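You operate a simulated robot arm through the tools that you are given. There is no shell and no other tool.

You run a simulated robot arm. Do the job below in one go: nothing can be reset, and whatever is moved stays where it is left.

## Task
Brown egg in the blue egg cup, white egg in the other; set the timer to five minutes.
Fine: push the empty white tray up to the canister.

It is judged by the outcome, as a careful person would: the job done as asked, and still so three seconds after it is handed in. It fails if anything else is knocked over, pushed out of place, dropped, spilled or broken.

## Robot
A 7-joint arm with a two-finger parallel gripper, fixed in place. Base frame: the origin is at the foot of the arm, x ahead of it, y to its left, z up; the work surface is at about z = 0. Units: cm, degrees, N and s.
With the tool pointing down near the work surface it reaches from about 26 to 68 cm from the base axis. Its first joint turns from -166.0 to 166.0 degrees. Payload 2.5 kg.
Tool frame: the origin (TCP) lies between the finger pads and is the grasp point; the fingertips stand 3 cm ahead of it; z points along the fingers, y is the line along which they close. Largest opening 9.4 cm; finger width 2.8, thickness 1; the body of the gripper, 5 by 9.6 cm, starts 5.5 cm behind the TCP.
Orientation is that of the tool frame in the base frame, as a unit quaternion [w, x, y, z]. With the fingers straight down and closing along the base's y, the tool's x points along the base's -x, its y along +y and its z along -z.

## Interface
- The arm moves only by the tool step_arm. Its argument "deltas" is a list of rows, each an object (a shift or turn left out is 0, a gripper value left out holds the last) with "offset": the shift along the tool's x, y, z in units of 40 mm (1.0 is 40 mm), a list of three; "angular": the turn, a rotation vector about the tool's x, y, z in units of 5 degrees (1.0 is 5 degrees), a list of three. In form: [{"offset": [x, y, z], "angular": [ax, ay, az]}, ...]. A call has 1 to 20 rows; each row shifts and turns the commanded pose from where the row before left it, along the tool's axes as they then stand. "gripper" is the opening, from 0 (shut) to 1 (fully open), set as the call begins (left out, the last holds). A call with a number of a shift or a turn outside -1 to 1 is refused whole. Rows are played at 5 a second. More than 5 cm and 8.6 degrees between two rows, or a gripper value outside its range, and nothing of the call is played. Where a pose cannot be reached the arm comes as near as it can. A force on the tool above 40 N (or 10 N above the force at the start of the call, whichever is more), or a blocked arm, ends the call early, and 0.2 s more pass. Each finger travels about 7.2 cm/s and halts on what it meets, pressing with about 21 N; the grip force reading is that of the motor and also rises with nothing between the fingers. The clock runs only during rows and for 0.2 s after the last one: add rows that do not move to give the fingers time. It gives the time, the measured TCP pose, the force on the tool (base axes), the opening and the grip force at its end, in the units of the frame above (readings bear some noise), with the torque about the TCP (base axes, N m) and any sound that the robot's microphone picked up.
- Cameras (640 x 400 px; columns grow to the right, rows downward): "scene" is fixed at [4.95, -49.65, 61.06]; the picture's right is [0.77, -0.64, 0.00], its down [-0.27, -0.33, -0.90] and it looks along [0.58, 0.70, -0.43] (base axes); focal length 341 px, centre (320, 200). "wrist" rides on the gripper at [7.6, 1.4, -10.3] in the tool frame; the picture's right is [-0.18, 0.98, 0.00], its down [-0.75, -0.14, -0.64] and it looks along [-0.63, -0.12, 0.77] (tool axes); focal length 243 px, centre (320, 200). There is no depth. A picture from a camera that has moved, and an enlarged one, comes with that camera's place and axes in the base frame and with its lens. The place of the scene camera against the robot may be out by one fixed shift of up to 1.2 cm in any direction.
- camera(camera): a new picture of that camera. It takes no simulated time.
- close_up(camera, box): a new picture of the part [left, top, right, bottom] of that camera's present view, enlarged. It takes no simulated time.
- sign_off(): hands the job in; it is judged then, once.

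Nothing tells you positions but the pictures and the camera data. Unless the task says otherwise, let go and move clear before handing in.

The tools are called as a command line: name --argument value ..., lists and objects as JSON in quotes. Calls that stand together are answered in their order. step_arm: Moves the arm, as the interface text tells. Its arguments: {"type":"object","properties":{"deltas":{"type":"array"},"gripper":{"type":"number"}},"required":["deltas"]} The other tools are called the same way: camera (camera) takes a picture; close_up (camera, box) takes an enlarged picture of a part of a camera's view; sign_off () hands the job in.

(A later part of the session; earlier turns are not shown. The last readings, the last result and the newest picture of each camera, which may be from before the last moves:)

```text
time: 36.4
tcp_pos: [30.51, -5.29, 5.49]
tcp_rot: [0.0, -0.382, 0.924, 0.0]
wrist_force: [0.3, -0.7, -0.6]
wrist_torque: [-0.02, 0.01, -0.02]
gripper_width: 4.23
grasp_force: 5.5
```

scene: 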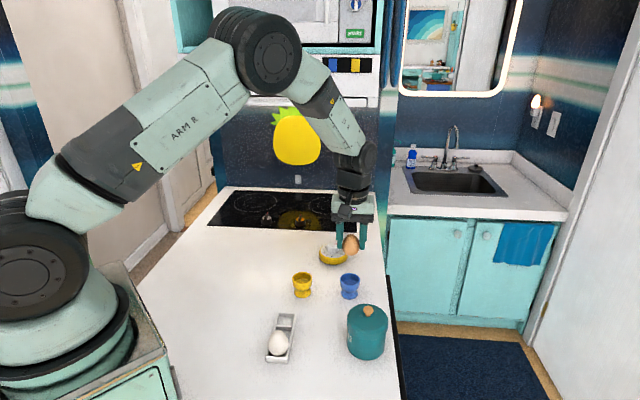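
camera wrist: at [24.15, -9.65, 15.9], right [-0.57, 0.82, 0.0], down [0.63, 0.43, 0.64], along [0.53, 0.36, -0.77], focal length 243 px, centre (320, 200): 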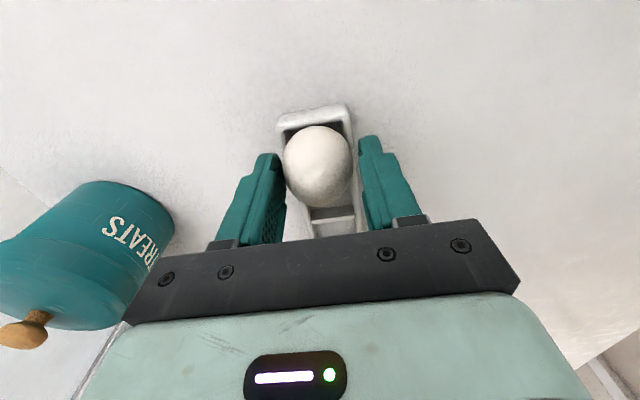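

The white egg is gripped at 4.23 cm with 5.5 N, the same as the brown one. I'll lift slowly and check.

step_arm --deltas '[{"offset": [0, 0, -0.1]}, {"offset": [0, 0, -0.1]}, {"offset": [0, 0, -0.15]}, {"offset": [0, 0, -0.2]}, {"offset": [0, 0, -0.3]}, {"offset": [0, 0, -0.3]}, {"offset": [0, 0, -0.3]}, {"offset": [0, 0, -0.3]}, {"offset": [0, 0, -0.3]}, {"offset": [0, 0, -0.3]}, {"offset": [0, 0, -0.3]}, {"offset": [0, 0, 0]}, {"offset": [0, 0, 0]}]'

camera --camera "wrist"

camera --camera "scene"

```text
time: 39.2
tcp_pos: [30.61, -5.39, 16.14]
tcp_rot: [0.0, -0.384, 0.923, 0.0]
wrist_force: [0.0, 0.7, -0.8]
wrist_torque: [0.03, 0.02, -0.05]
gripper_width: 4.2
grasp_force: 12.2
```

```text
taken
camera wrist: at [24.19, -9.7, 26.56], right [-0.57, 0.82, 0.0], down [0.63, 0.43, 0.64], along [0.53, 0.36, -0.77], focal length 243 px, centre (320, 200)
```

wrist: 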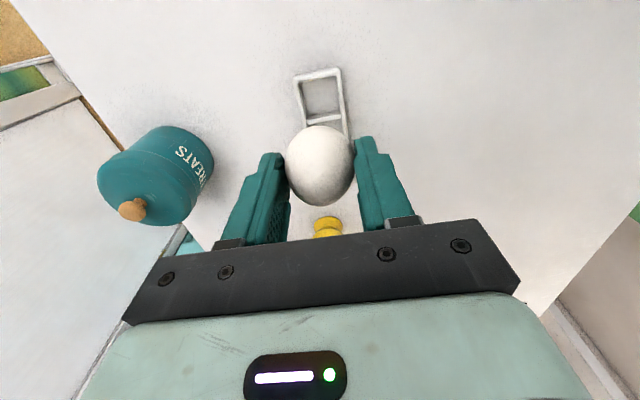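

```text
taken
```

scene: 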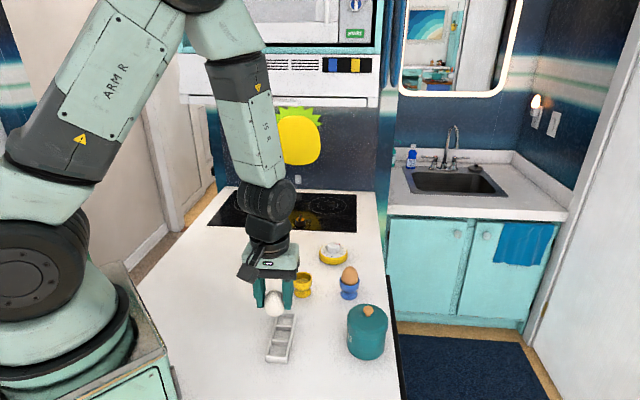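

The white egg is lifted and the tray is empty and in place. I'll carry it above the yellow cup near (46, 6.8) and refine from there.

step_arm --deltas '[{"offset": [-0.325, -0.037, -0.015]}, {"offset": [-0.325, -0.037, -0.015]}, {"offset": [-0.325, -0.037, -0.015]}, {"offset": [-0.325, -0.037, -0.015]}, {"offset": [-0.325, -0.037, -0.015]}, {"offset": [-0.325, -0.037, -0.015]}, {"offset": [-0.325, -0.037, -0.015]}, {"offset": [-0.325, -0.037, -0.015]}, {"offset": [-0.325, -0.037, -0.015]}, {"offset": [-0.325, -0.037, -0.015]}, {"offset": [-0.325, -0.037, -0.015]}, {"offset": [-0.325, -0.037, -0.015]}, {"offset": [-0.325, -0.037, -0.015]}, {"offset": [-0.325, -0.037, -0.015]}, {"offset": [-0.325, -0.037, -0.015]}, {"offset": [0, 0, 0]}, {"offset": [0, 0, 0]}, {"offset": [0, 0, 0]}]'

camera --camera "wrist"

close_up --camera "wrist" --box '[270, 40, 370, 140]'

close_up --camera "scene" --box '[260, 220, 360, 320]'

```text
time: 43.0
tcp_pos: [45.99, 6.88, 17.03]
tcp_rot: [0.0, -0.383, 0.924, 0.0]
wrist_force: [0.0, 0.6, 0.9]
wrist_torque: [-0.01, -0.02, 0.0]
gripper_width: 4.2
grasp_force: 19.0
```

```text
taken
camera wrist: at [39.48, 2.48, 27.42], right [-0.57, 0.82, 0.0], down [0.63, 0.43, 0.64], along [0.53, 0.36, -0.77], focal length 243 px, centre (320, 200)
```

wrist: 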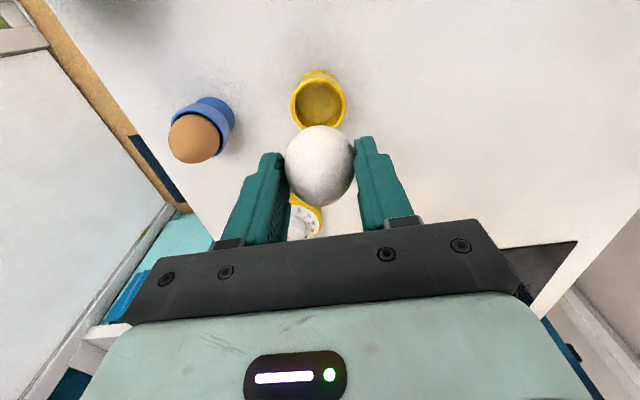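

```text
4.00 times, centred on (320, 90) of wrist
camera zoom: at [39.48, 2.48, 27.42], right [-0.57, 0.82, 0.0], down [0.63, 0.43, 0.64], along [0.53, 0.36, -0.77], focal length 970 px, centre (320, 640)
```

zoom: 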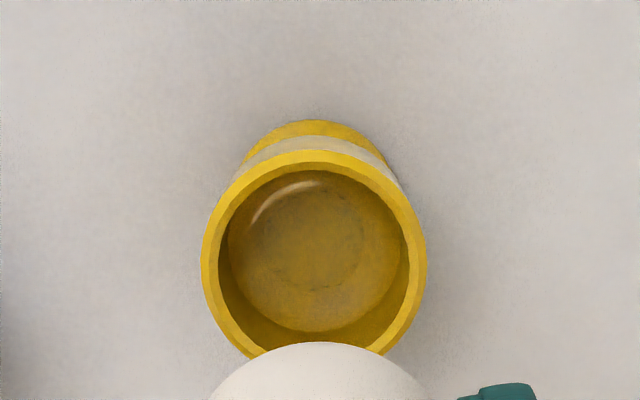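

```text
4.00 times, centred on (310, 270) of scene
camera zoom: at [4.95, -49.65, 61.06], right [0.77, -0.64, 0.0], down [-0.27, -0.33, -0.9], along [0.58, 0.7, -0.43], focal length 1363 px, centre (360, -80)
```

zoom: 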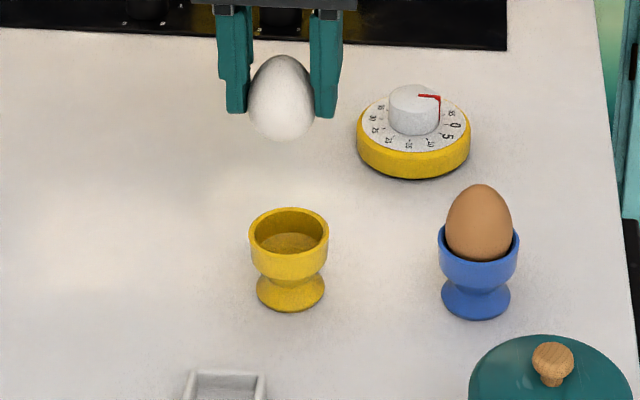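

The yellow cup's centre is at (45.85, 6.7). I'll shift a few millimetres to line up and lower the white egg toward it.

step_arm --deltas '[{"offset": [0.065, -0.018, 0]}, {"offset": [0, 0, 0.2]}, {"offset": [0, 0, 0.3]}, {"offset": [0, 0, 0.3]}, {"offset": [0, 0, 0.3]}, {"offset": [0, 0, 0.3]}, {"offset": [0, 0, 0.2]}, {"offset": [0, 0, 0]}, {"offset": [0, 0, 0]}]'

close_up --camera "scene" --box '[270, 240, 340, 310]'

close_up --camera "wrist" --box '[250, 60, 390, 200]'

```text
time: 45.0
tcp_pos: [45.75, 6.62, 10.51]
tcp_rot: [0.0, -0.382, 0.924, 0.0]
wrist_force: [0.2, 0.0, -0.8]
wrist_torque: [0.0, 0.01, 0.01]
gripper_width: 4.21
grasp_force: 18.6
```

```text
5.71 times, centred on (305, 275) of scene
camera zoom: at [4.95, -49.65, 61.06], right [0.77, -0.64, 0.0], down [-0.27, -0.33, -0.9], along [0.58, 0.7, -0.43], focal length 1947 px, centre (406, -229)
```

zoom: 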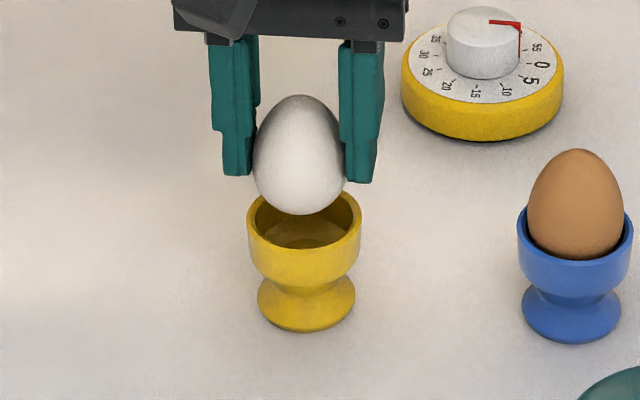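

```text
2.86 times, centred on (320, 130) of wrist
camera zoom: at [39.4, 2.23, 20.96], right [-0.57, 0.82, 0.0], down [0.63, 0.43, 0.64], along [0.53, 0.36, -0.77], focal length 693 px, centre (320, 400)
```

zoom: 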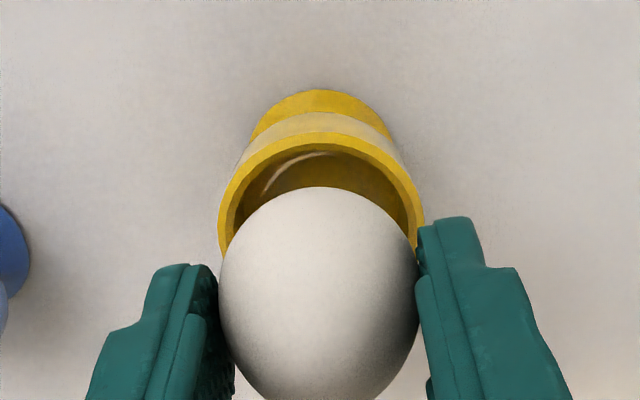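

The egg is aligned with the cup to within about 2 mm. I'll lower it into the cup gradually.

step_arm --deltas '[{"offset": [0, 0, 0.15]}, {"offset": [0, 0, 0.15]}, {"offset": [0, 0, 0.1]}, {"offset": [0, 0, 0.075]}, {"offset": [0, 0, 0]}]'

close_up --camera "scene" --box '[270, 240, 340, 310]'

close_up --camera "wrist" --box '[250, 60, 390, 200]'

```text
time: 46.2
tcp_pos: [45.84, 6.64, 8.72]
tcp_rot: [0.0, -0.384, 0.923, 0.0]
wrist_force: [-0.2, -0.2, -0.9]
wrist_torque: [-0.01, 0.0, 0.01]
gripper_width: 4.22
grasp_force: 12.3
```

```text
5.71 times, centred on (305, 275) of scene
camera zoom: at [4.95, -49.65, 61.06], right [0.77, -0.64, 0.0], down [-0.27, -0.33, -0.9], along [0.58, 0.7, -0.43], focal length 1947 px, centre (406, -229)
```

zoom: 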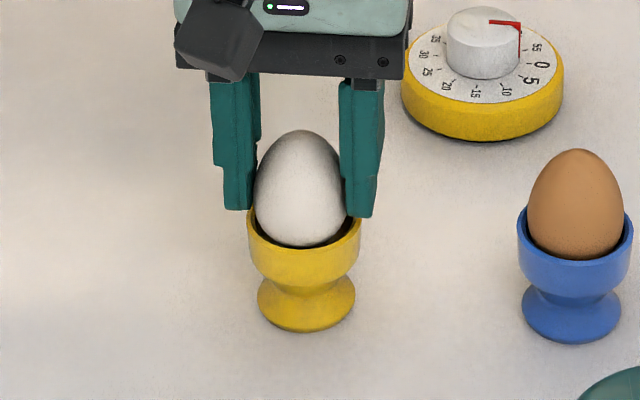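

```text
2.86 times, centred on (320, 130) of wrist
camera zoom: at [39.38, 2.23, 19.11], right [-0.57, 0.82, 0.0], down [0.63, 0.43, 0.64], along [0.53, 0.36, -0.77], focal length 693 px, centre (320, 400)
```

zoom: 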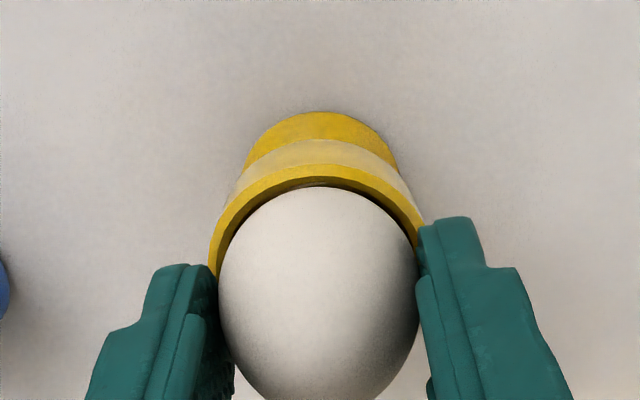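

The egg is entering the yellow cup with no contact force. I'll continue down in small increments.

step_arm --deltas '[{"offset": [0, -0.01, 0.05]}, {"offset": [0, 0, 0.05]}, {"offset": [0, 0, 0.05]}, {"offset": [0, 0, 0]}]'

close_up --camera "scene" --box '[270, 240, 340, 310]'

close_up --camera "wrist" --box '[250, 60, 390, 200]'

```text
time: 47.2
tcp_pos: [45.96, 6.65, 8.2]
tcp_rot: [0.0, -0.384, 0.923, 0.0]
wrist_force: [0.2, 0.7, 1.3]
wrist_torque: [0.0, 0.07, -0.01]
gripper_width: 4.2
grasp_force: 12.6
```

```text
5.71 times, centred on (305, 275) of scene
camera zoom: at [4.95, -49.65, 61.06], right [0.77, -0.64, 0.0], down [-0.27, -0.33, -0.9], along [0.58, 0.7, -0.43], focal length 1947 px, centre (406, -229)
```

zoom: 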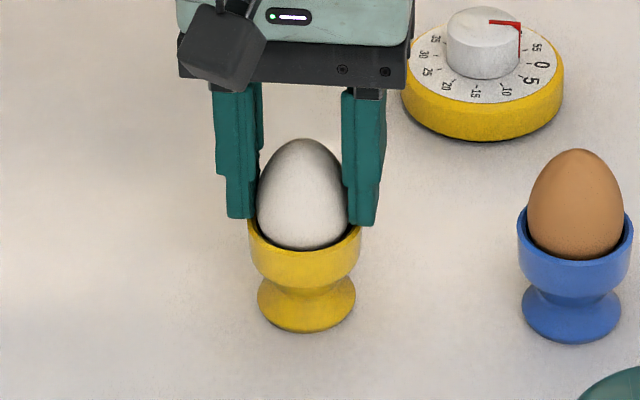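

```text
2.86 times, centred on (320, 130) of wrist
camera zoom: at [39.5, 2.24, 18.58], right [-0.57, 0.82, 0.0], down [0.63, 0.43, 0.64], along [0.53, 0.36, -0.77], focal length 693 px, centre (320, 400)
```

zoom: 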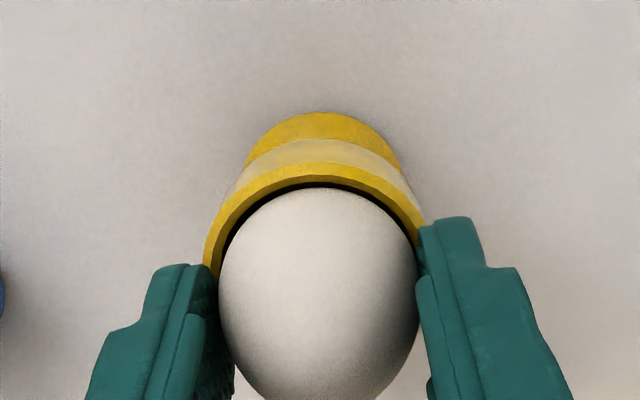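

The force is only about 1 N, so it is just starting to touch. I'll go down another 2 mm.

step_arm --deltas '[{"offset": [0, 0, 0.03]}, {"offset": [0, 0, 0.02]}, {"offset": [0, 0, 0]}]'

close_up --camera "scene" --box '[270, 240, 340, 310]'

```text
time: 48.0
tcp_pos: [45.91, 6.76, 7.84]
tcp_rot: [0.0, -0.382, 0.924, 0.0]
wrist_force: [1.1, 1.1, 2.1]
wrist_torque: [0.05, 0.02, -0.04]
gripper_width: 4.25
grasp_force: 12.7
```

```text
5.71 times, centred on (305, 275) of scene
camera zoom: at [4.95, -49.65, 61.06], right [0.77, -0.64, 0.0], down [-0.27, -0.33, -0.9], along [0.58, 0.7, -0.43], focal length 1947 px, centre (406, -229)
```

zoom: 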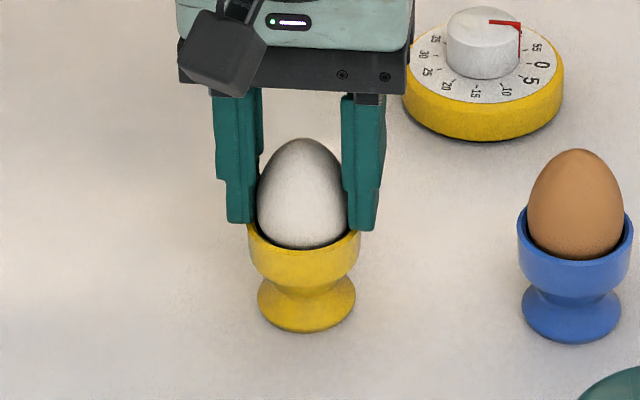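

The egg has stopped descending and is seated. I'll release gently.

step_arm --deltas '[{"offset": [0, 0, -0.02]}, {"offset": [0, 0, 0]}]'

step_arm --deltas '[{"offset": [0, 0, 0]}, {"offset": [0, 0, 0]}, {"offset": [0, 0, 0]}]' --gripper 0.48

close_up --camera "scene" --box '[270, 240, 340, 310]'

close_up --camera "wrist" --box '[250, 60, 390, 200]'

```text
time: 48.6
tcp_pos: [45.93, 6.62, 7.9]
tcp_rot: [0.0, -0.382, 0.924, 0.001]
wrist_force: [0.8, 0.2, -0.5]
wrist_torque: [-0.01, 0.02, -0.04]
gripper_width: 4.17
grasp_force: 21.1
```

```text
time: 49.4
tcp_pos: [45.92, 6.68, 7.86]
tcp_rot: [0.001, -0.383, 0.924, 0.0]
wrist_force: [-0.1, 0.2, 0.2]
wrist_torque: [0.01, 0.0, 0.02]
gripper_width: 4.53
grasp_force: 0.0
```

```text
5.71 times, centred on (305, 275) of scene
camera zoom: at [4.95, -49.65, 61.06], right [0.77, -0.64, 0.0], down [-0.27, -0.33, -0.9], along [0.58, 0.7, -0.43], focal length 1947 px, centre (406, -229)
```

zoom: 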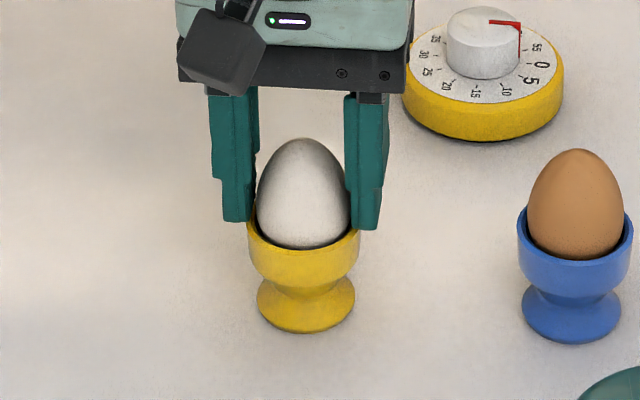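

```text
2.86 times, centred on (320, 130) of wrist
camera zoom: at [39.48, 2.27, 18.37], right [-0.57, 0.82, 0.0], down [0.63, 0.43, 0.64], along [0.53, 0.36, -0.77], focal length 693 px, centre (320, 400)
```

zoom: 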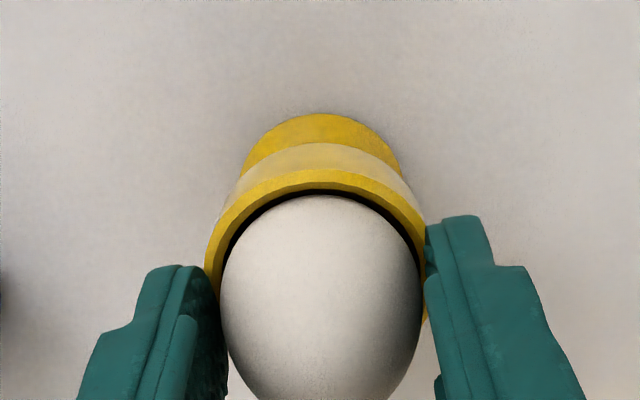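

The white egg is standing in the yellow cup. I'll open wider and lift clear.

step_arm --deltas '[{"offset": [0, 0, 0]}, {"offset": [0, 0, 0]}, {"offset": [0, 0, -0.1]}, {"offset": [0, 0, -0.2]}, {"offset": [0, 0, -0.3]}, {"offset": [0, 0, -0.4]}, {"offset": [0, 0, -0.4]}, {"offset": [0, 0, -0.4]}, {"offset": [0, 0, -0.4]}, {"offset": [0, 0, -0.4]}, {"offset": [0, 0, 0]}, {"offset": [0, 0, 0]}]' --gripper 0.65

camera --camera "wrist"

close_up --camera "scene" --box '[240, 230, 400, 370]'

```text
time: 52.0
tcp_pos: [46.0, 6.59, 18.39]
tcp_rot: [0.0, -0.383, 0.924, -0.001]
wrist_force: [-0.1, -0.6, 0.6]
wrist_torque: [-0.05, 0.0, 0.01]
gripper_width: 6.11
grasp_force: 0.1
```

```text
taken
camera wrist: at [39.49, 2.2, 28.7], right [-0.57, 0.82, 0.0], down [0.63, 0.43, 0.64], along [0.53, 0.36, -0.77], focal length 243 px, centre (320, 200)
```

wrist: 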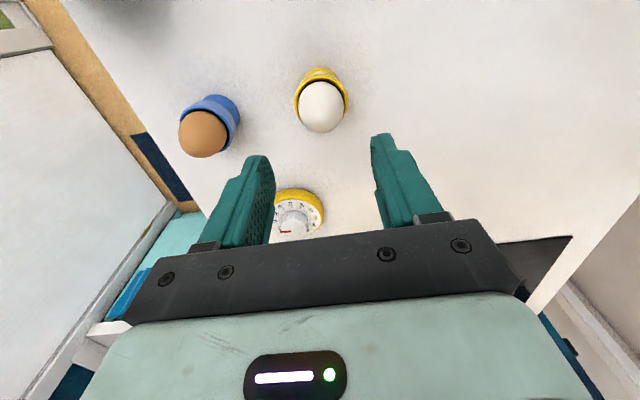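

```text
2.86 times, centred on (320, 300) of scene
camera zoom: at [4.95, -49.65, 61.06], right [0.77, -0.64, 0.0], down [-0.27, -0.33, -0.9], along [0.58, 0.7, -0.43], focal length 974 px, centre (320, -86)
```

zoom: 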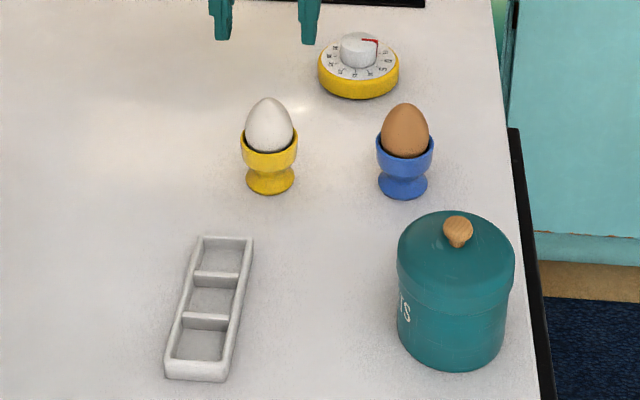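

Both eggs are in their cups. Next is the tray: I'll rotate the gripper 90° so that both fingers can push its long side squarely toward the canister.

step_arm --deltas '[{"angular": [0, 0, 1]}, {"angular": [0, 0, 1]}, {"angular": [0, 0, 1]}, {"angular": [0, 0, 1]}, {"angular": [0, 0, 1]}, {"angular": [0, 0, 1]}, {"angular": [0, 0, 1]}, {"angular": [0, 0, 1]}, {"angular": [0, 0, 1]}, {"angular": [0, 0, 1]}, {"angular": [0, 0, 1]}, {"angular": [0, 0, 1]}, {"angular": [0, 0, 1]}, {"angular": [0, 0, 1]}, {"angular": [0, 0, 1]}, {"angular": [0, 0, 1]}, {"angular": [0, 0, 1]}, {"angular": [0, 0, 1]}, {"offset": [0, 0, 0]}, {"offset": [0, 0, 0]}]'

camera --camera "wrist"

```text
time: 56.2
tcp_pos: [45.94, 6.68, 18.29]
tcp_rot: [0.0, 0.382, 0.924, -0.001]
wrist_force: [-0.4, -0.2, 0.3]
wrist_torque: [0.01, 0.03, 0.0]
gripper_width: 6.12
grasp_force: 0.1
```

```text
taken
camera wrist: at [41.49, 12.96, 28.75], right [0.83, 0.56, 0.0], down [0.43, -0.63, 0.64], along [0.36, -0.53, -0.77], focal length 243 px, centre (320, 200)
```

wrist: 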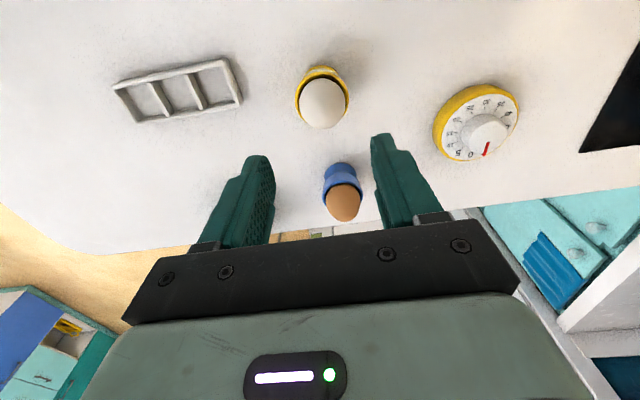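

I get a clear view of the timer here for later, so I'll enlarge it first and then move to the near side of the tray.

close_up --camera "wrist" --box '[425, 75, 530, 170]'

step_arm --deltas '[{"offset": [0.153, -0.297, 0]}, {"offset": [0.153, -0.297, 0]}, {"offset": [0.153, -0.297, 0]}, {"offset": [0.153, -0.297, 0]}, {"offset": [0.153, -0.297, 0]}, {"offset": [0.153, -0.297, 0]}, {"offset": [0.153, -0.297, 0]}, {"offset": [0.153, -0.297, 0]}, {"offset": [0.153, -0.297, 0]}, {"offset": [0.153, -0.297, 0]}, {"offset": [0.153, -0.297, 0]}, {"offset": [0.153, -0.297, 0]}, {"offset": [0.153, -0.297, 0]}, {"offset": [0, 0, 0]}, {"offset": [0, 0, 0]}]'

camera --camera "wrist"

```text
4.21 times, centred on (478, 122) of wrist
camera zoom: at [41.49, 12.96, 28.75], right [0.83, 0.56, 0.0], down [0.43, -0.63, 0.64], along [0.36, -0.53, -0.77], focal length 1022 px, centre (-343, 526)
```

zoom: 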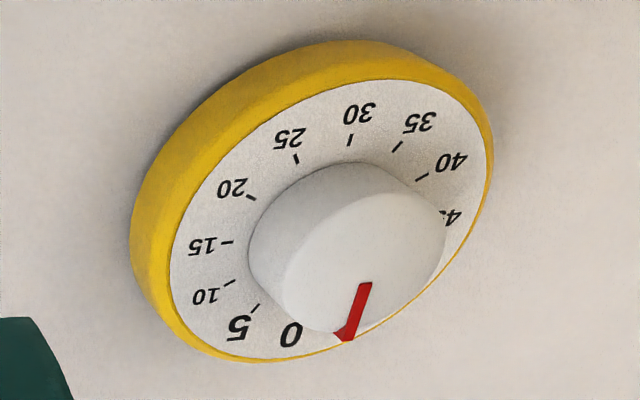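

```text
time: 59.4
tcp_pos: [29.48, 1.16, 18.28]
tcp_rot: [0.0, 0.382, 0.924, 0.0]
wrist_force: [0.0, 0.4, -1.2]
wrist_torque: [0.02, -0.03, -0.01]
gripper_width: 6.07
grasp_force: 0.1
```

```text
taken
camera wrist: at [24.88, 7.55, 28.66], right [0.82, 0.57, 0.0], down [0.43, -0.63, 0.64], along [0.36, -0.53, -0.77], focal length 243 px, centre (320, 200)
```

wrist: 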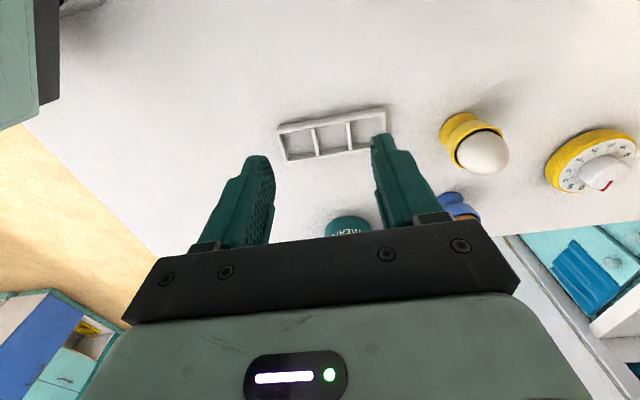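

Now I'll measure the empty tray and the canister from here.

close_up --camera "wrist" --box '[260, 90, 400, 240]'

close_up --camera "scene" --box '[250, 290, 400, 380]'

```text
2.67 times, centred on (330, 165) of wrist
camera zoom: at [24.88, 7.55, 28.66], right [0.82, 0.57, 0.0], down [0.43, -0.63, 0.64], along [0.36, -0.53, -0.77], focal length 647 px, centre (293, 293)
```

zoom: 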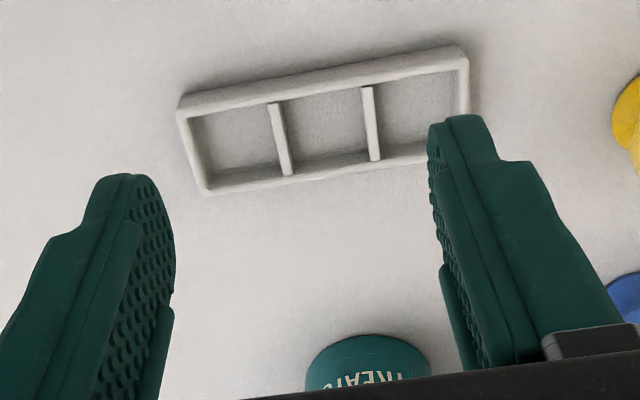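

```text
4.27 times, centred on (325, 335) of scene
camera zoom: at [4.95, -49.65, 61.06], right [0.77, -0.64, 0.0], down [-0.27, -0.33, -0.9], along [0.58, 0.7, -0.43], focal length 1454 px, centre (299, -376)
```

zoom: 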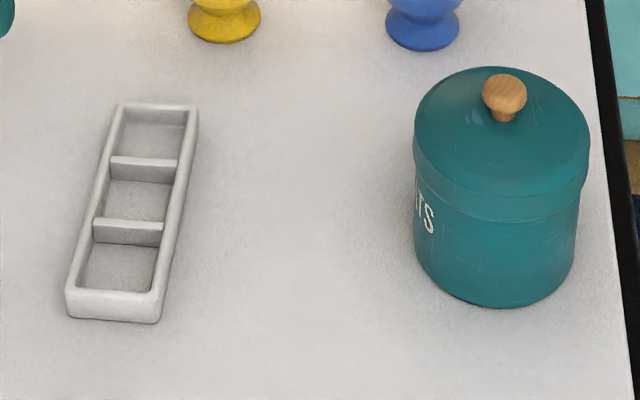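

The tray is centred at (33.45, -2.35) and the canister at (46.95, -15.6) with a radius of about 4.2, so the tray must slide about 12.5 cm straight sideways. I'll lower the fingers behind it, clear of its near wall.

step_arm --deltas '[{"offset": [0, 0.075, 0.3]}, {"offset": [0, 0, 0.4]}, {"offset": [0, 0, 0.4]}, {"offset": [0, 0, 0.4]}, {"offset": [0, 0, 0.4]}, {"offset": [0, 0, 0.4]}, {"offset": [0, 0, 0.4]}, {"offset": [0, 0, 0.4]}, {"offset": [0, 0, 0.3]}, {"offset": [0, 0, 0]}, {"offset": [0, 0, 0]}]'

camera --camera "wrist"

close_up --camera "scene" --box '[220, 270, 340, 370]'

```text
time: 61.8
tcp_pos: [29.64, 1.75, 4.72]
tcp_rot: [0.0, 0.383, 0.924, 0.0]
wrist_force: [0.3, -0.8, -0.5]
wrist_torque: [-0.01, 0.0, 0.03]
gripper_width: 6.12
grasp_force: 0.0
```

```text
taken
camera wrist: at [25.15, 8.08, 15.18], right [0.82, 0.57, 0.0], down [0.43, -0.63, 0.64], along [0.36, -0.53, -0.77], focal length 243 px, centre (320, 200)
```

wrist: 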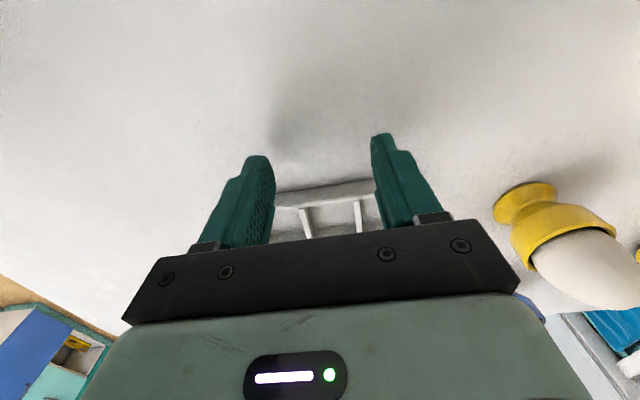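

```text
4.00 times, centred on (280, 320) of scene
camera zoom: at [4.95, -49.65, 61.06], right [0.77, -0.64, 0.0], down [-0.27, -0.33, -0.9], along [0.58, 0.7, -0.43], focal length 1363 px, centre (480, -280)
```

zoom: 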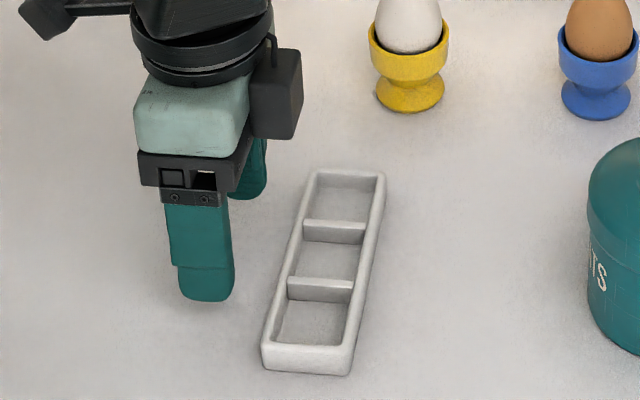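

The fingers are behind the tray and clear of it. I see a dark box on the gripper's far side, so I'll look at it before pushing.

close_up --camera "scene" --box '[220, 240, 320, 350]'

camera --camera "scene"

```text
3.64 times, centred on (270, 295) of scene
camera zoom: at [4.95, -49.65, 61.06], right [0.77, -0.64, 0.0], down [-0.27, -0.33, -0.9], along [0.58, 0.7, -0.43], focal length 1239 px, centre (502, -146)
```

zoom: 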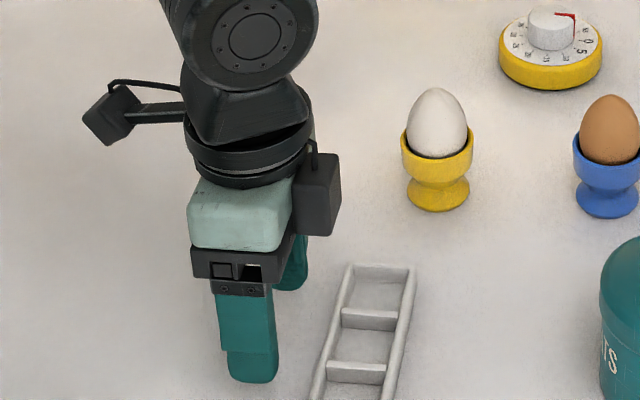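

```text
taken
```

scene: 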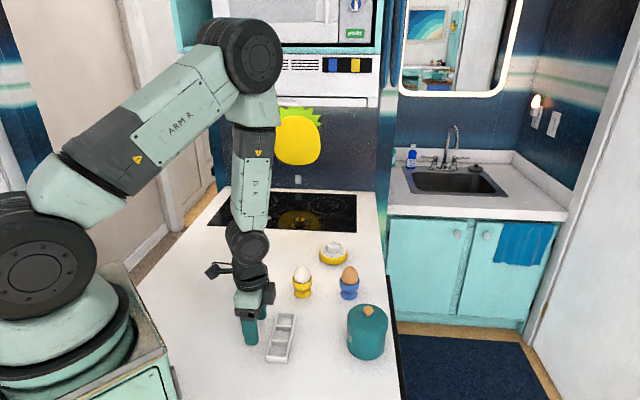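

The box is part of the gripper and could come near the canister lid at the end of the push. I'll tilt the tool 10° so the fingers lean forward and the body stays back, then lower the rest of the way.

step_arm --deltas '[{"offset": [0, -0.03, 0], "angular": [0, -1, 0]}, {"angular": [0, -1, 0]}, {"offset": [0, 0, 0]}, {"offset": [0.03, 0, 0.17]}, {"offset": [0, 0, 0]}, {"offset": [0, 0, 0]}]'

camera --camera "wrist"

close_up --camera "scene" --box '[220, 260, 320, 370]'

```text
time: 63.2
tcp_pos: [29.58, 1.56, 4.11]
tcp_rot: [0.08, 0.381, 0.92, -0.034]
wrist_force: [0.6, -0.3, -0.4]
wrist_torque: [0.0, 0.0, 0.01]
gripper_width: 6.12
grasp_force: 0.2
```

```text
taken
camera wrist: at [23.88, 9.07, 12.97], right [0.82, 0.57, 0.03], down [0.35, -0.55, 0.76], along [0.45, -0.62, -0.65], focal length 243 px, centre (320, 200)
```

wrist: 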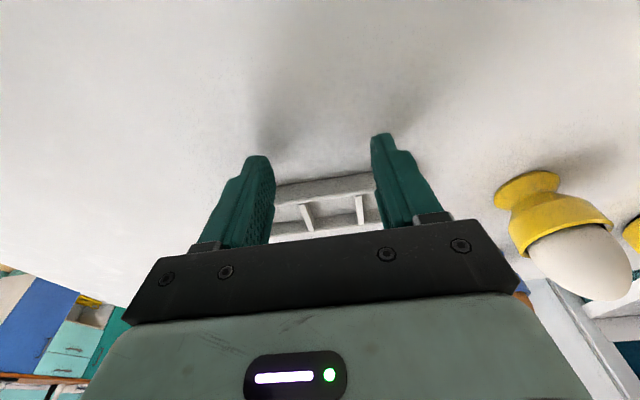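

```text
3.64 times, centred on (270, 315) of scene
camera zoom: at [4.95, -49.65, 61.06], right [0.77, -0.64, 0.0], down [-0.27, -0.33, -0.9], along [0.58, 0.7, -0.43], focal length 1239 px, centre (502, -218)
```

zoom: 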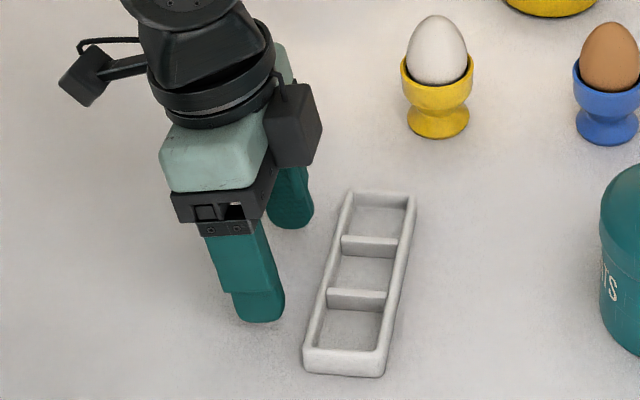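

The tilt is as intended. I'll lower to just above the surface, then begin the push.

step_arm --deltas '[{"offset": [0.013, 0, 0.074]}, {"offset": [0.013, 0, 0.074]}, {"offset": [0, 0, 0]}]'

close_up --camera "scene" --box '[220, 280, 320, 370]'

```text
time: 64.0
tcp_pos: [29.61, 1.43, 3.43]
tcp_rot: [0.081, 0.381, 0.92, -0.033]
wrist_force: [0.9, -1.1, 0.5]
wrist_torque: [-0.02, -0.03, -0.01]
gripper_width: 6.12
grasp_force: 0.1
```

```text
4.44 times, centred on (270, 325) of scene
camera zoom: at [4.95, -49.65, 61.06], right [0.77, -0.64, 0.0], down [-0.27, -0.33, -0.9], along [0.58, 0.7, -0.43], focal length 1514 px, centre (542, -356)
```

zoom: 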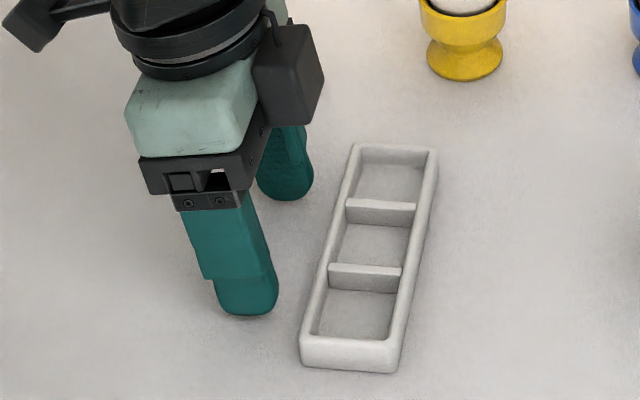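

The fingers are low behind the tray's long side. I'll push forward slowly and check how it moves.

step_arm --deltas '[{"offset": [-0.123, 0, 0.0217]}, {"offset": [-0.123, 0, 0.0217]}, {"offset": [-0.123, 0, 0.0217]}, {"offset": [-0.123, 0, 0.0217]}, {"offset": [-0.123, 0, 0.0217]}, {"offset": [-0.123, 0, 0.0217]}, {"offset": [-0.123, 0, 0.0217]}, {"offset": [-0.123, 0, 0.0217]}, {"offset": [0, 0, 0]}]'

close_up --camera "scene" --box '[240, 280, 400, 380]'

camera --camera "wrist"

```text
time: 66.0
tcp_pos: [32.27, -1.27, 3.51]
tcp_rot: [0.081, 0.381, 0.92, -0.033]
wrist_force: [0.8, 0.9, -0.3]
wrist_torque: [0.04, 0.0, -0.04]
gripper_width: 6.08
grasp_force: 0.0
```

```text
4.00 times, centred on (320, 330) of scene
camera zoom: at [4.95, -49.65, 61.06], right [0.77, -0.64, 0.0], down [-0.27, -0.33, -0.9], along [0.58, 0.7, -0.43], focal length 1363 px, centre (320, -320)
```

zoom: 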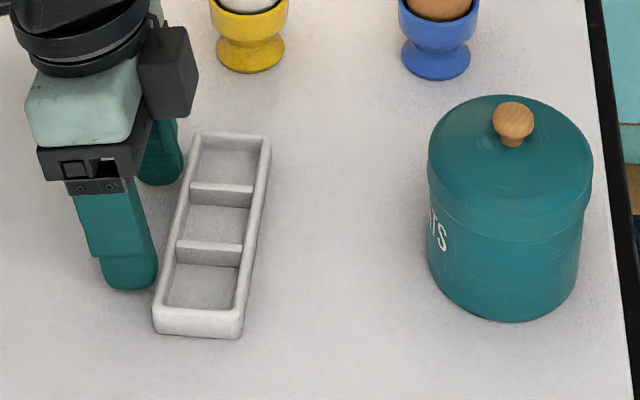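

```text
taken
camera wrist: at [26.72, 6.17, 12.38], right [0.82, 0.57, 0.03], down [0.35, -0.55, 0.76], along [0.45, -0.62, -0.65], focal length 243 px, centre (320, 200)
```

wrist: 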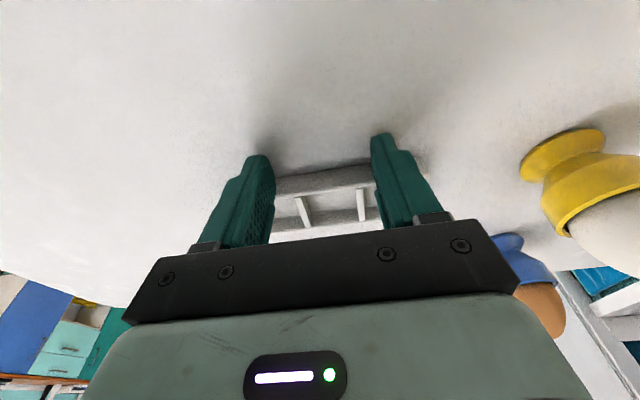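

The tray is sliding squarely and has moved about 2.7 cm, with the canister untouched. I'll continue, stopping well short of contact.

step_arm --deltas '[{"offset": [-0.123, 0, 0.0217]}, {"offset": [-0.123, 0, 0.0217]}, {"offset": [-0.123, 0, 0.0217]}, {"offset": [-0.123, 0, 0.0217]}, {"offset": [-0.123, 0, 0.0217]}, {"offset": [-0.123, 0, 0.0217]}, {"offset": [-0.123, 0, 0.0217]}, {"offset": [-0.123, 0, 0.0217]}, {"offset": [-0.123, 0, 0.0217]}, {"offset": [-0.123, 0, 0.0217]}, {"offset": [-0.123, 0, 0.0217]}, {"offset": [-0.123, 0, 0.0217]}, {"offset": [0, 0, 0]}]'

close_up --camera "scene" --box '[260, 280, 400, 380]'

camera --camera "wrist"

```text
time: 68.8
tcp_pos: [36.49, -5.55, 3.51]
tcp_rot: [0.081, 0.38, 0.921, -0.034]
wrist_force: [0.2, 0.3, -0.5]
wrist_torque: [0.01, 0.02, 0.02]
gripper_width: 6.09
grasp_force: 0.1
```

```text
4.00 times, centred on (330, 330) of scene
camera zoom: at [4.95, -49.65, 61.06], right [0.77, -0.64, 0.0], down [-0.27, -0.33, -0.9], along [0.58, 0.7, -0.43], focal length 1363 px, centre (280, -320)
```

zoom: 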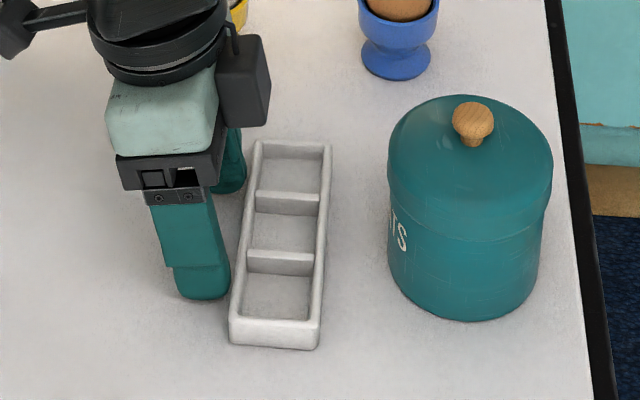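

```text
taken
camera wrist: at [30.91, 1.92, 12.36], right [0.82, 0.57, 0.03], down [0.35, -0.55, 0.76], along [0.45, -0.62, -0.65], focal length 243 px, centre (320, 200)
```

wrist: 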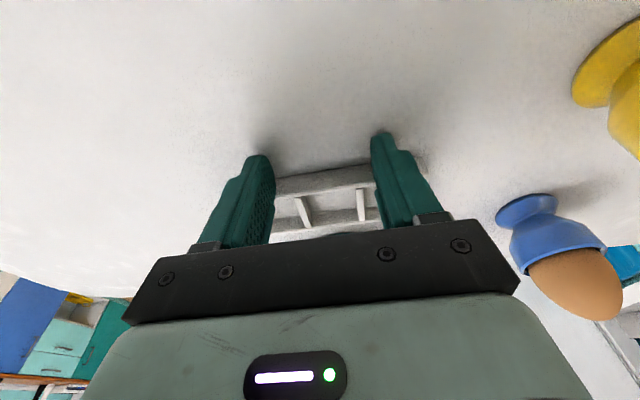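

About 3.5 to 4 cm of gap remains. I'll push another 2.5 cm and then go in millimetre steps.

step_arm --deltas '[{"offset": [-0.123, 0, 0.0217]}, {"offset": [-0.123, 0, 0.0217]}, {"offset": [-0.123, 0, 0.0217]}, {"offset": [-0.123, 0, 0.0217]}, {"offset": [-0.123, 0, 0.0217]}, {"offset": [0, 0, 0]}]'

close_up --camera "scene" --box '[300, 290, 400, 370]'

camera --camera "wrist"

```text
time: 70.2
tcp_pos: [38.25, -7.32, 3.29]
tcp_rot: [0.08, 0.382, 0.92, -0.034]
wrist_force: [-0.9, 0.3, -0.9]
wrist_torque: [0.0, 0.0, -0.01]
gripper_width: 6.1
grasp_force: 0.1
```

```text
5.00 times, centred on (350, 330) of scene
camera zoom: at [4.95, -49.65, 61.06], right [0.77, -0.64, 0.0], down [-0.27, -0.33, -0.9], along [0.58, 0.7, -0.43], focal length 1704 px, centre (170, -450)
```

zoom: 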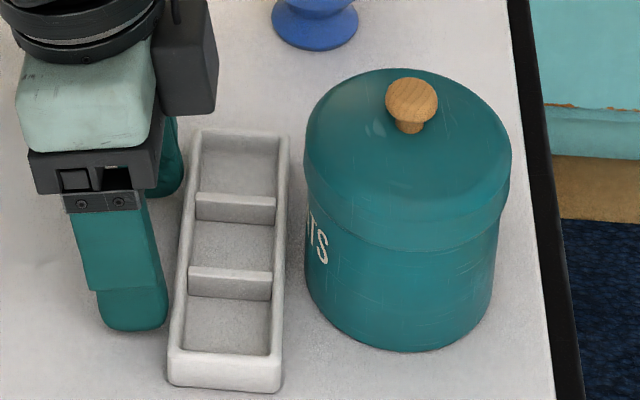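

```text
taken
camera wrist: at [32.67, 0.11, 12.3], right [0.82, 0.57, 0.03], down [0.35, -0.55, 0.76], along [0.45, -0.62, -0.65], focal length 243 px, centre (320, 200)
```

wrist: 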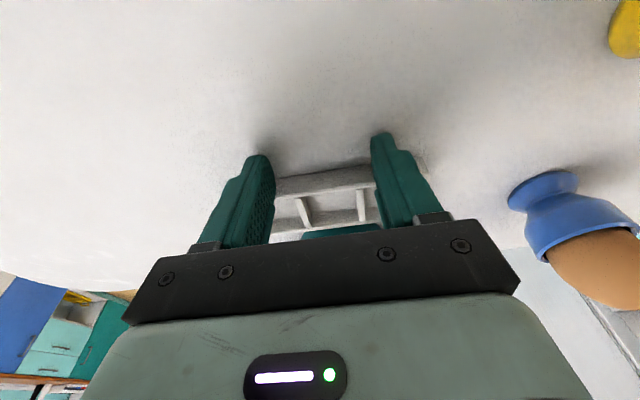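

About 0.9 cm of gap remains. Next I'll push 0.5 cm in small steps.

step_arm --deltas '[{"offset": [-0.0492, 0, 0.0087]}, {"offset": [-0.0492, 0, 0.0087]}, {"offset": [-0.0246, 0, 0.0043]}, {"offset": [0, 0, 0]}]'

close_up --camera "scene" --box '[330, 305, 380, 365]'

```text
time: 71.2
tcp_pos: [38.68, -7.67, 3.44]
tcp_rot: [0.08, 0.381, 0.92, -0.033]
wrist_force: [-0.9, 0.3, -0.1]
wrist_torque: [0.02, -0.01, 0.0]
gripper_width: 6.14
grasp_force: 0.1
```

```text
6.67 times, centred on (355, 335) of scene
camera zoom: at [4.95, -49.65, 61.06], right [0.77, -0.64, 0.0], down [-0.27, -0.33, -0.9], along [0.58, 0.7, -0.43], focal length 2272 px, centre (87, -700)
```

zoom: 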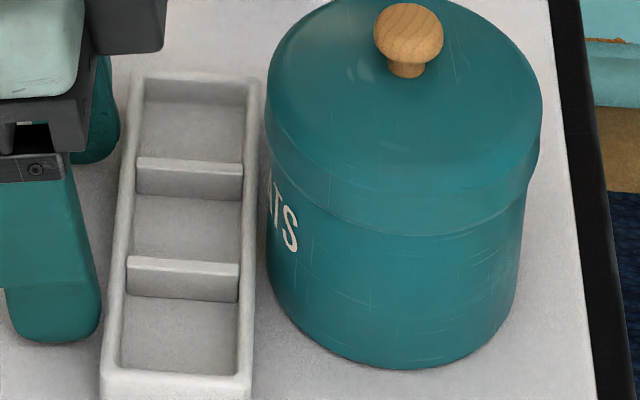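

About 0.35 cm of gap is left. I'll push 2 mm and look again.

step_arm --deltas '[{"offset": [-0.0246, 0, 0.0043]}, {"offset": [-0.0246, 0, 0.0043]}, {"offset": [0, 0, 0]}]'

close_up --camera "scene" --box '[330, 305, 380, 365]'

close_up --camera "scene" --box '[340, 325, 365, 355]'

```text
time: 72.0
tcp_pos: [38.85, -7.91, 3.25]
tcp_rot: [0.08, 0.381, 0.92, -0.033]
wrist_force: [0.6, 1.0, 0.1]
wrist_torque: [0.02, -0.01, 0.01]
gripper_width: 6.11
grasp_force: 0.0
```

```text
6.67 times, centred on (355, 335) of scene
camera zoom: at [4.95, -49.65, 61.06], right [0.77, -0.64, 0.0], down [-0.27, -0.33, -0.9], along [0.58, 0.7, -0.43], focal length 2272 px, centre (87, -700)
```

zoom: 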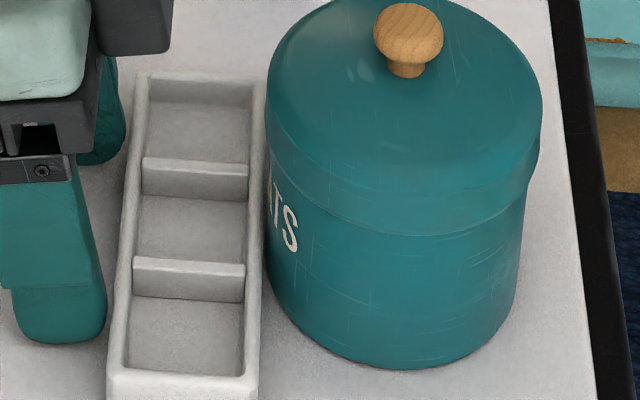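

```text
13.33 times, centred on (352, 340) of scene
camera zoom: at [4.95, -49.65, 61.06], right [0.77, -0.64, 0.0], down [-0.27, -0.33, -0.9], along [0.58, 0.7, -0.43], focal length 4543 px, centre (-113, -1667)
```

zoom: 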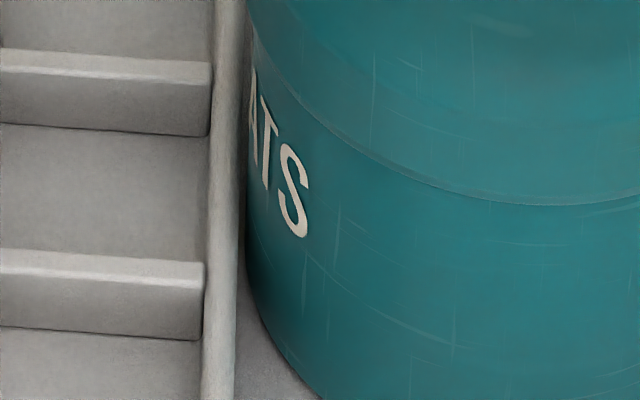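

The gap is only about 1 mm now and the canister hasn't moved. I'll push one more millimetre to make contact.

step_arm --deltas '[{"offset": [-0.022, 0, 0.0039]}, {"offset": [0, 0, 0]}]'

close_up --camera "scene" --box '[330, 305, 380, 365]'

close_up --camera "scene" --box '[340, 325, 365, 355]'

```text
time: 72.6
tcp_pos: [38.88, -7.92, 3.28]
tcp_rot: [0.081, 0.381, 0.92, -0.033]
wrist_force: [-0.5, 0.4, 0.7]
wrist_torque: [0.02, -0.01, 0.01]
gripper_width: 6.13
grasp_force: 0.1
```

```text
6.67 times, centred on (355, 335) of scene
camera zoom: at [4.95, -49.65, 61.06], right [0.77, -0.64, 0.0], down [-0.27, -0.33, -0.9], along [0.58, 0.7, -0.43], focal length 2272 px, centre (87, -700)
```

zoom: 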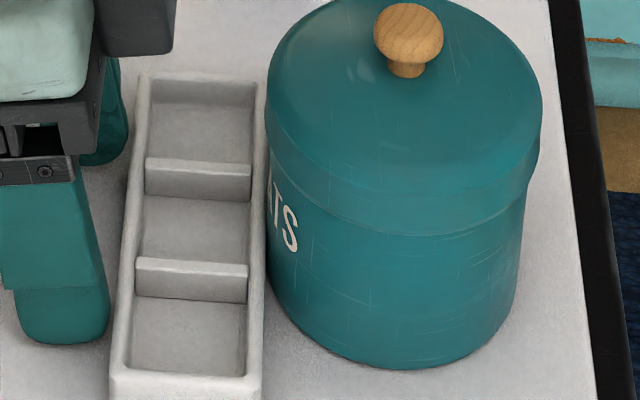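

```text
13.33 times, centred on (352, 340) of scene
camera zoom: at [4.95, -49.65, 61.06], right [0.77, -0.64, 0.0], down [-0.27, -0.33, -0.9], along [0.58, 0.7, -0.43], focal length 4543 px, centre (-113, -1667)
```

zoom: 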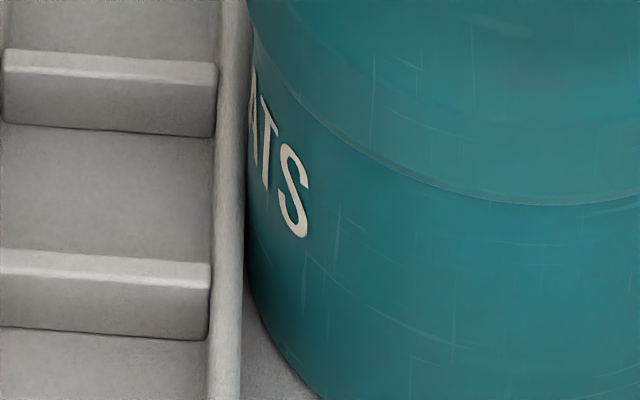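

The tray's edge now meets the canister in the image. One last half-millimetre nudge will confirm contact, and then I'll back away.

step_arm --deltas '[{"offset": [-0.012, 0, 0.0021]}, {"offset": [0, 0, 0]}]'

close_up --camera "scene" --box '[340, 325, 365, 355]'

```text
time: 73.2
tcp_pos: [38.88, -8.04, 3.34]
tcp_rot: [0.081, 0.381, 0.92, -0.033]
wrist_force: [-0.9, 0.5, 1.3]
wrist_torque: [0.01, 0.02, -0.01]
gripper_width: 6.11
grasp_force: 0.0
```

```text
13.33 times, centred on (352, 340) of scene
camera zoom: at [4.95, -49.65, 61.06], right [0.77, -0.64, 0.0], down [-0.27, -0.33, -0.9], along [0.58, 0.7, -0.43], focal length 4543 px, centre (-113, -1667)
```

zoom: 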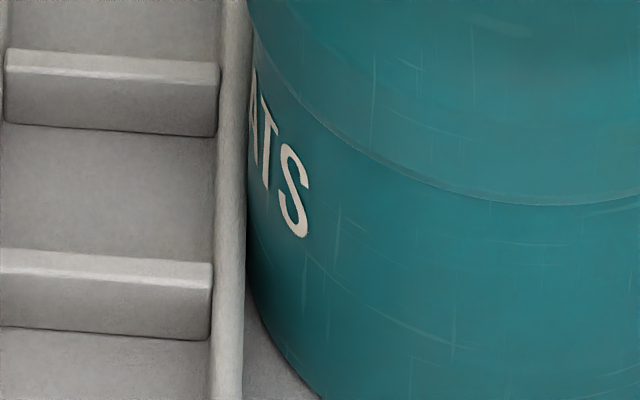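

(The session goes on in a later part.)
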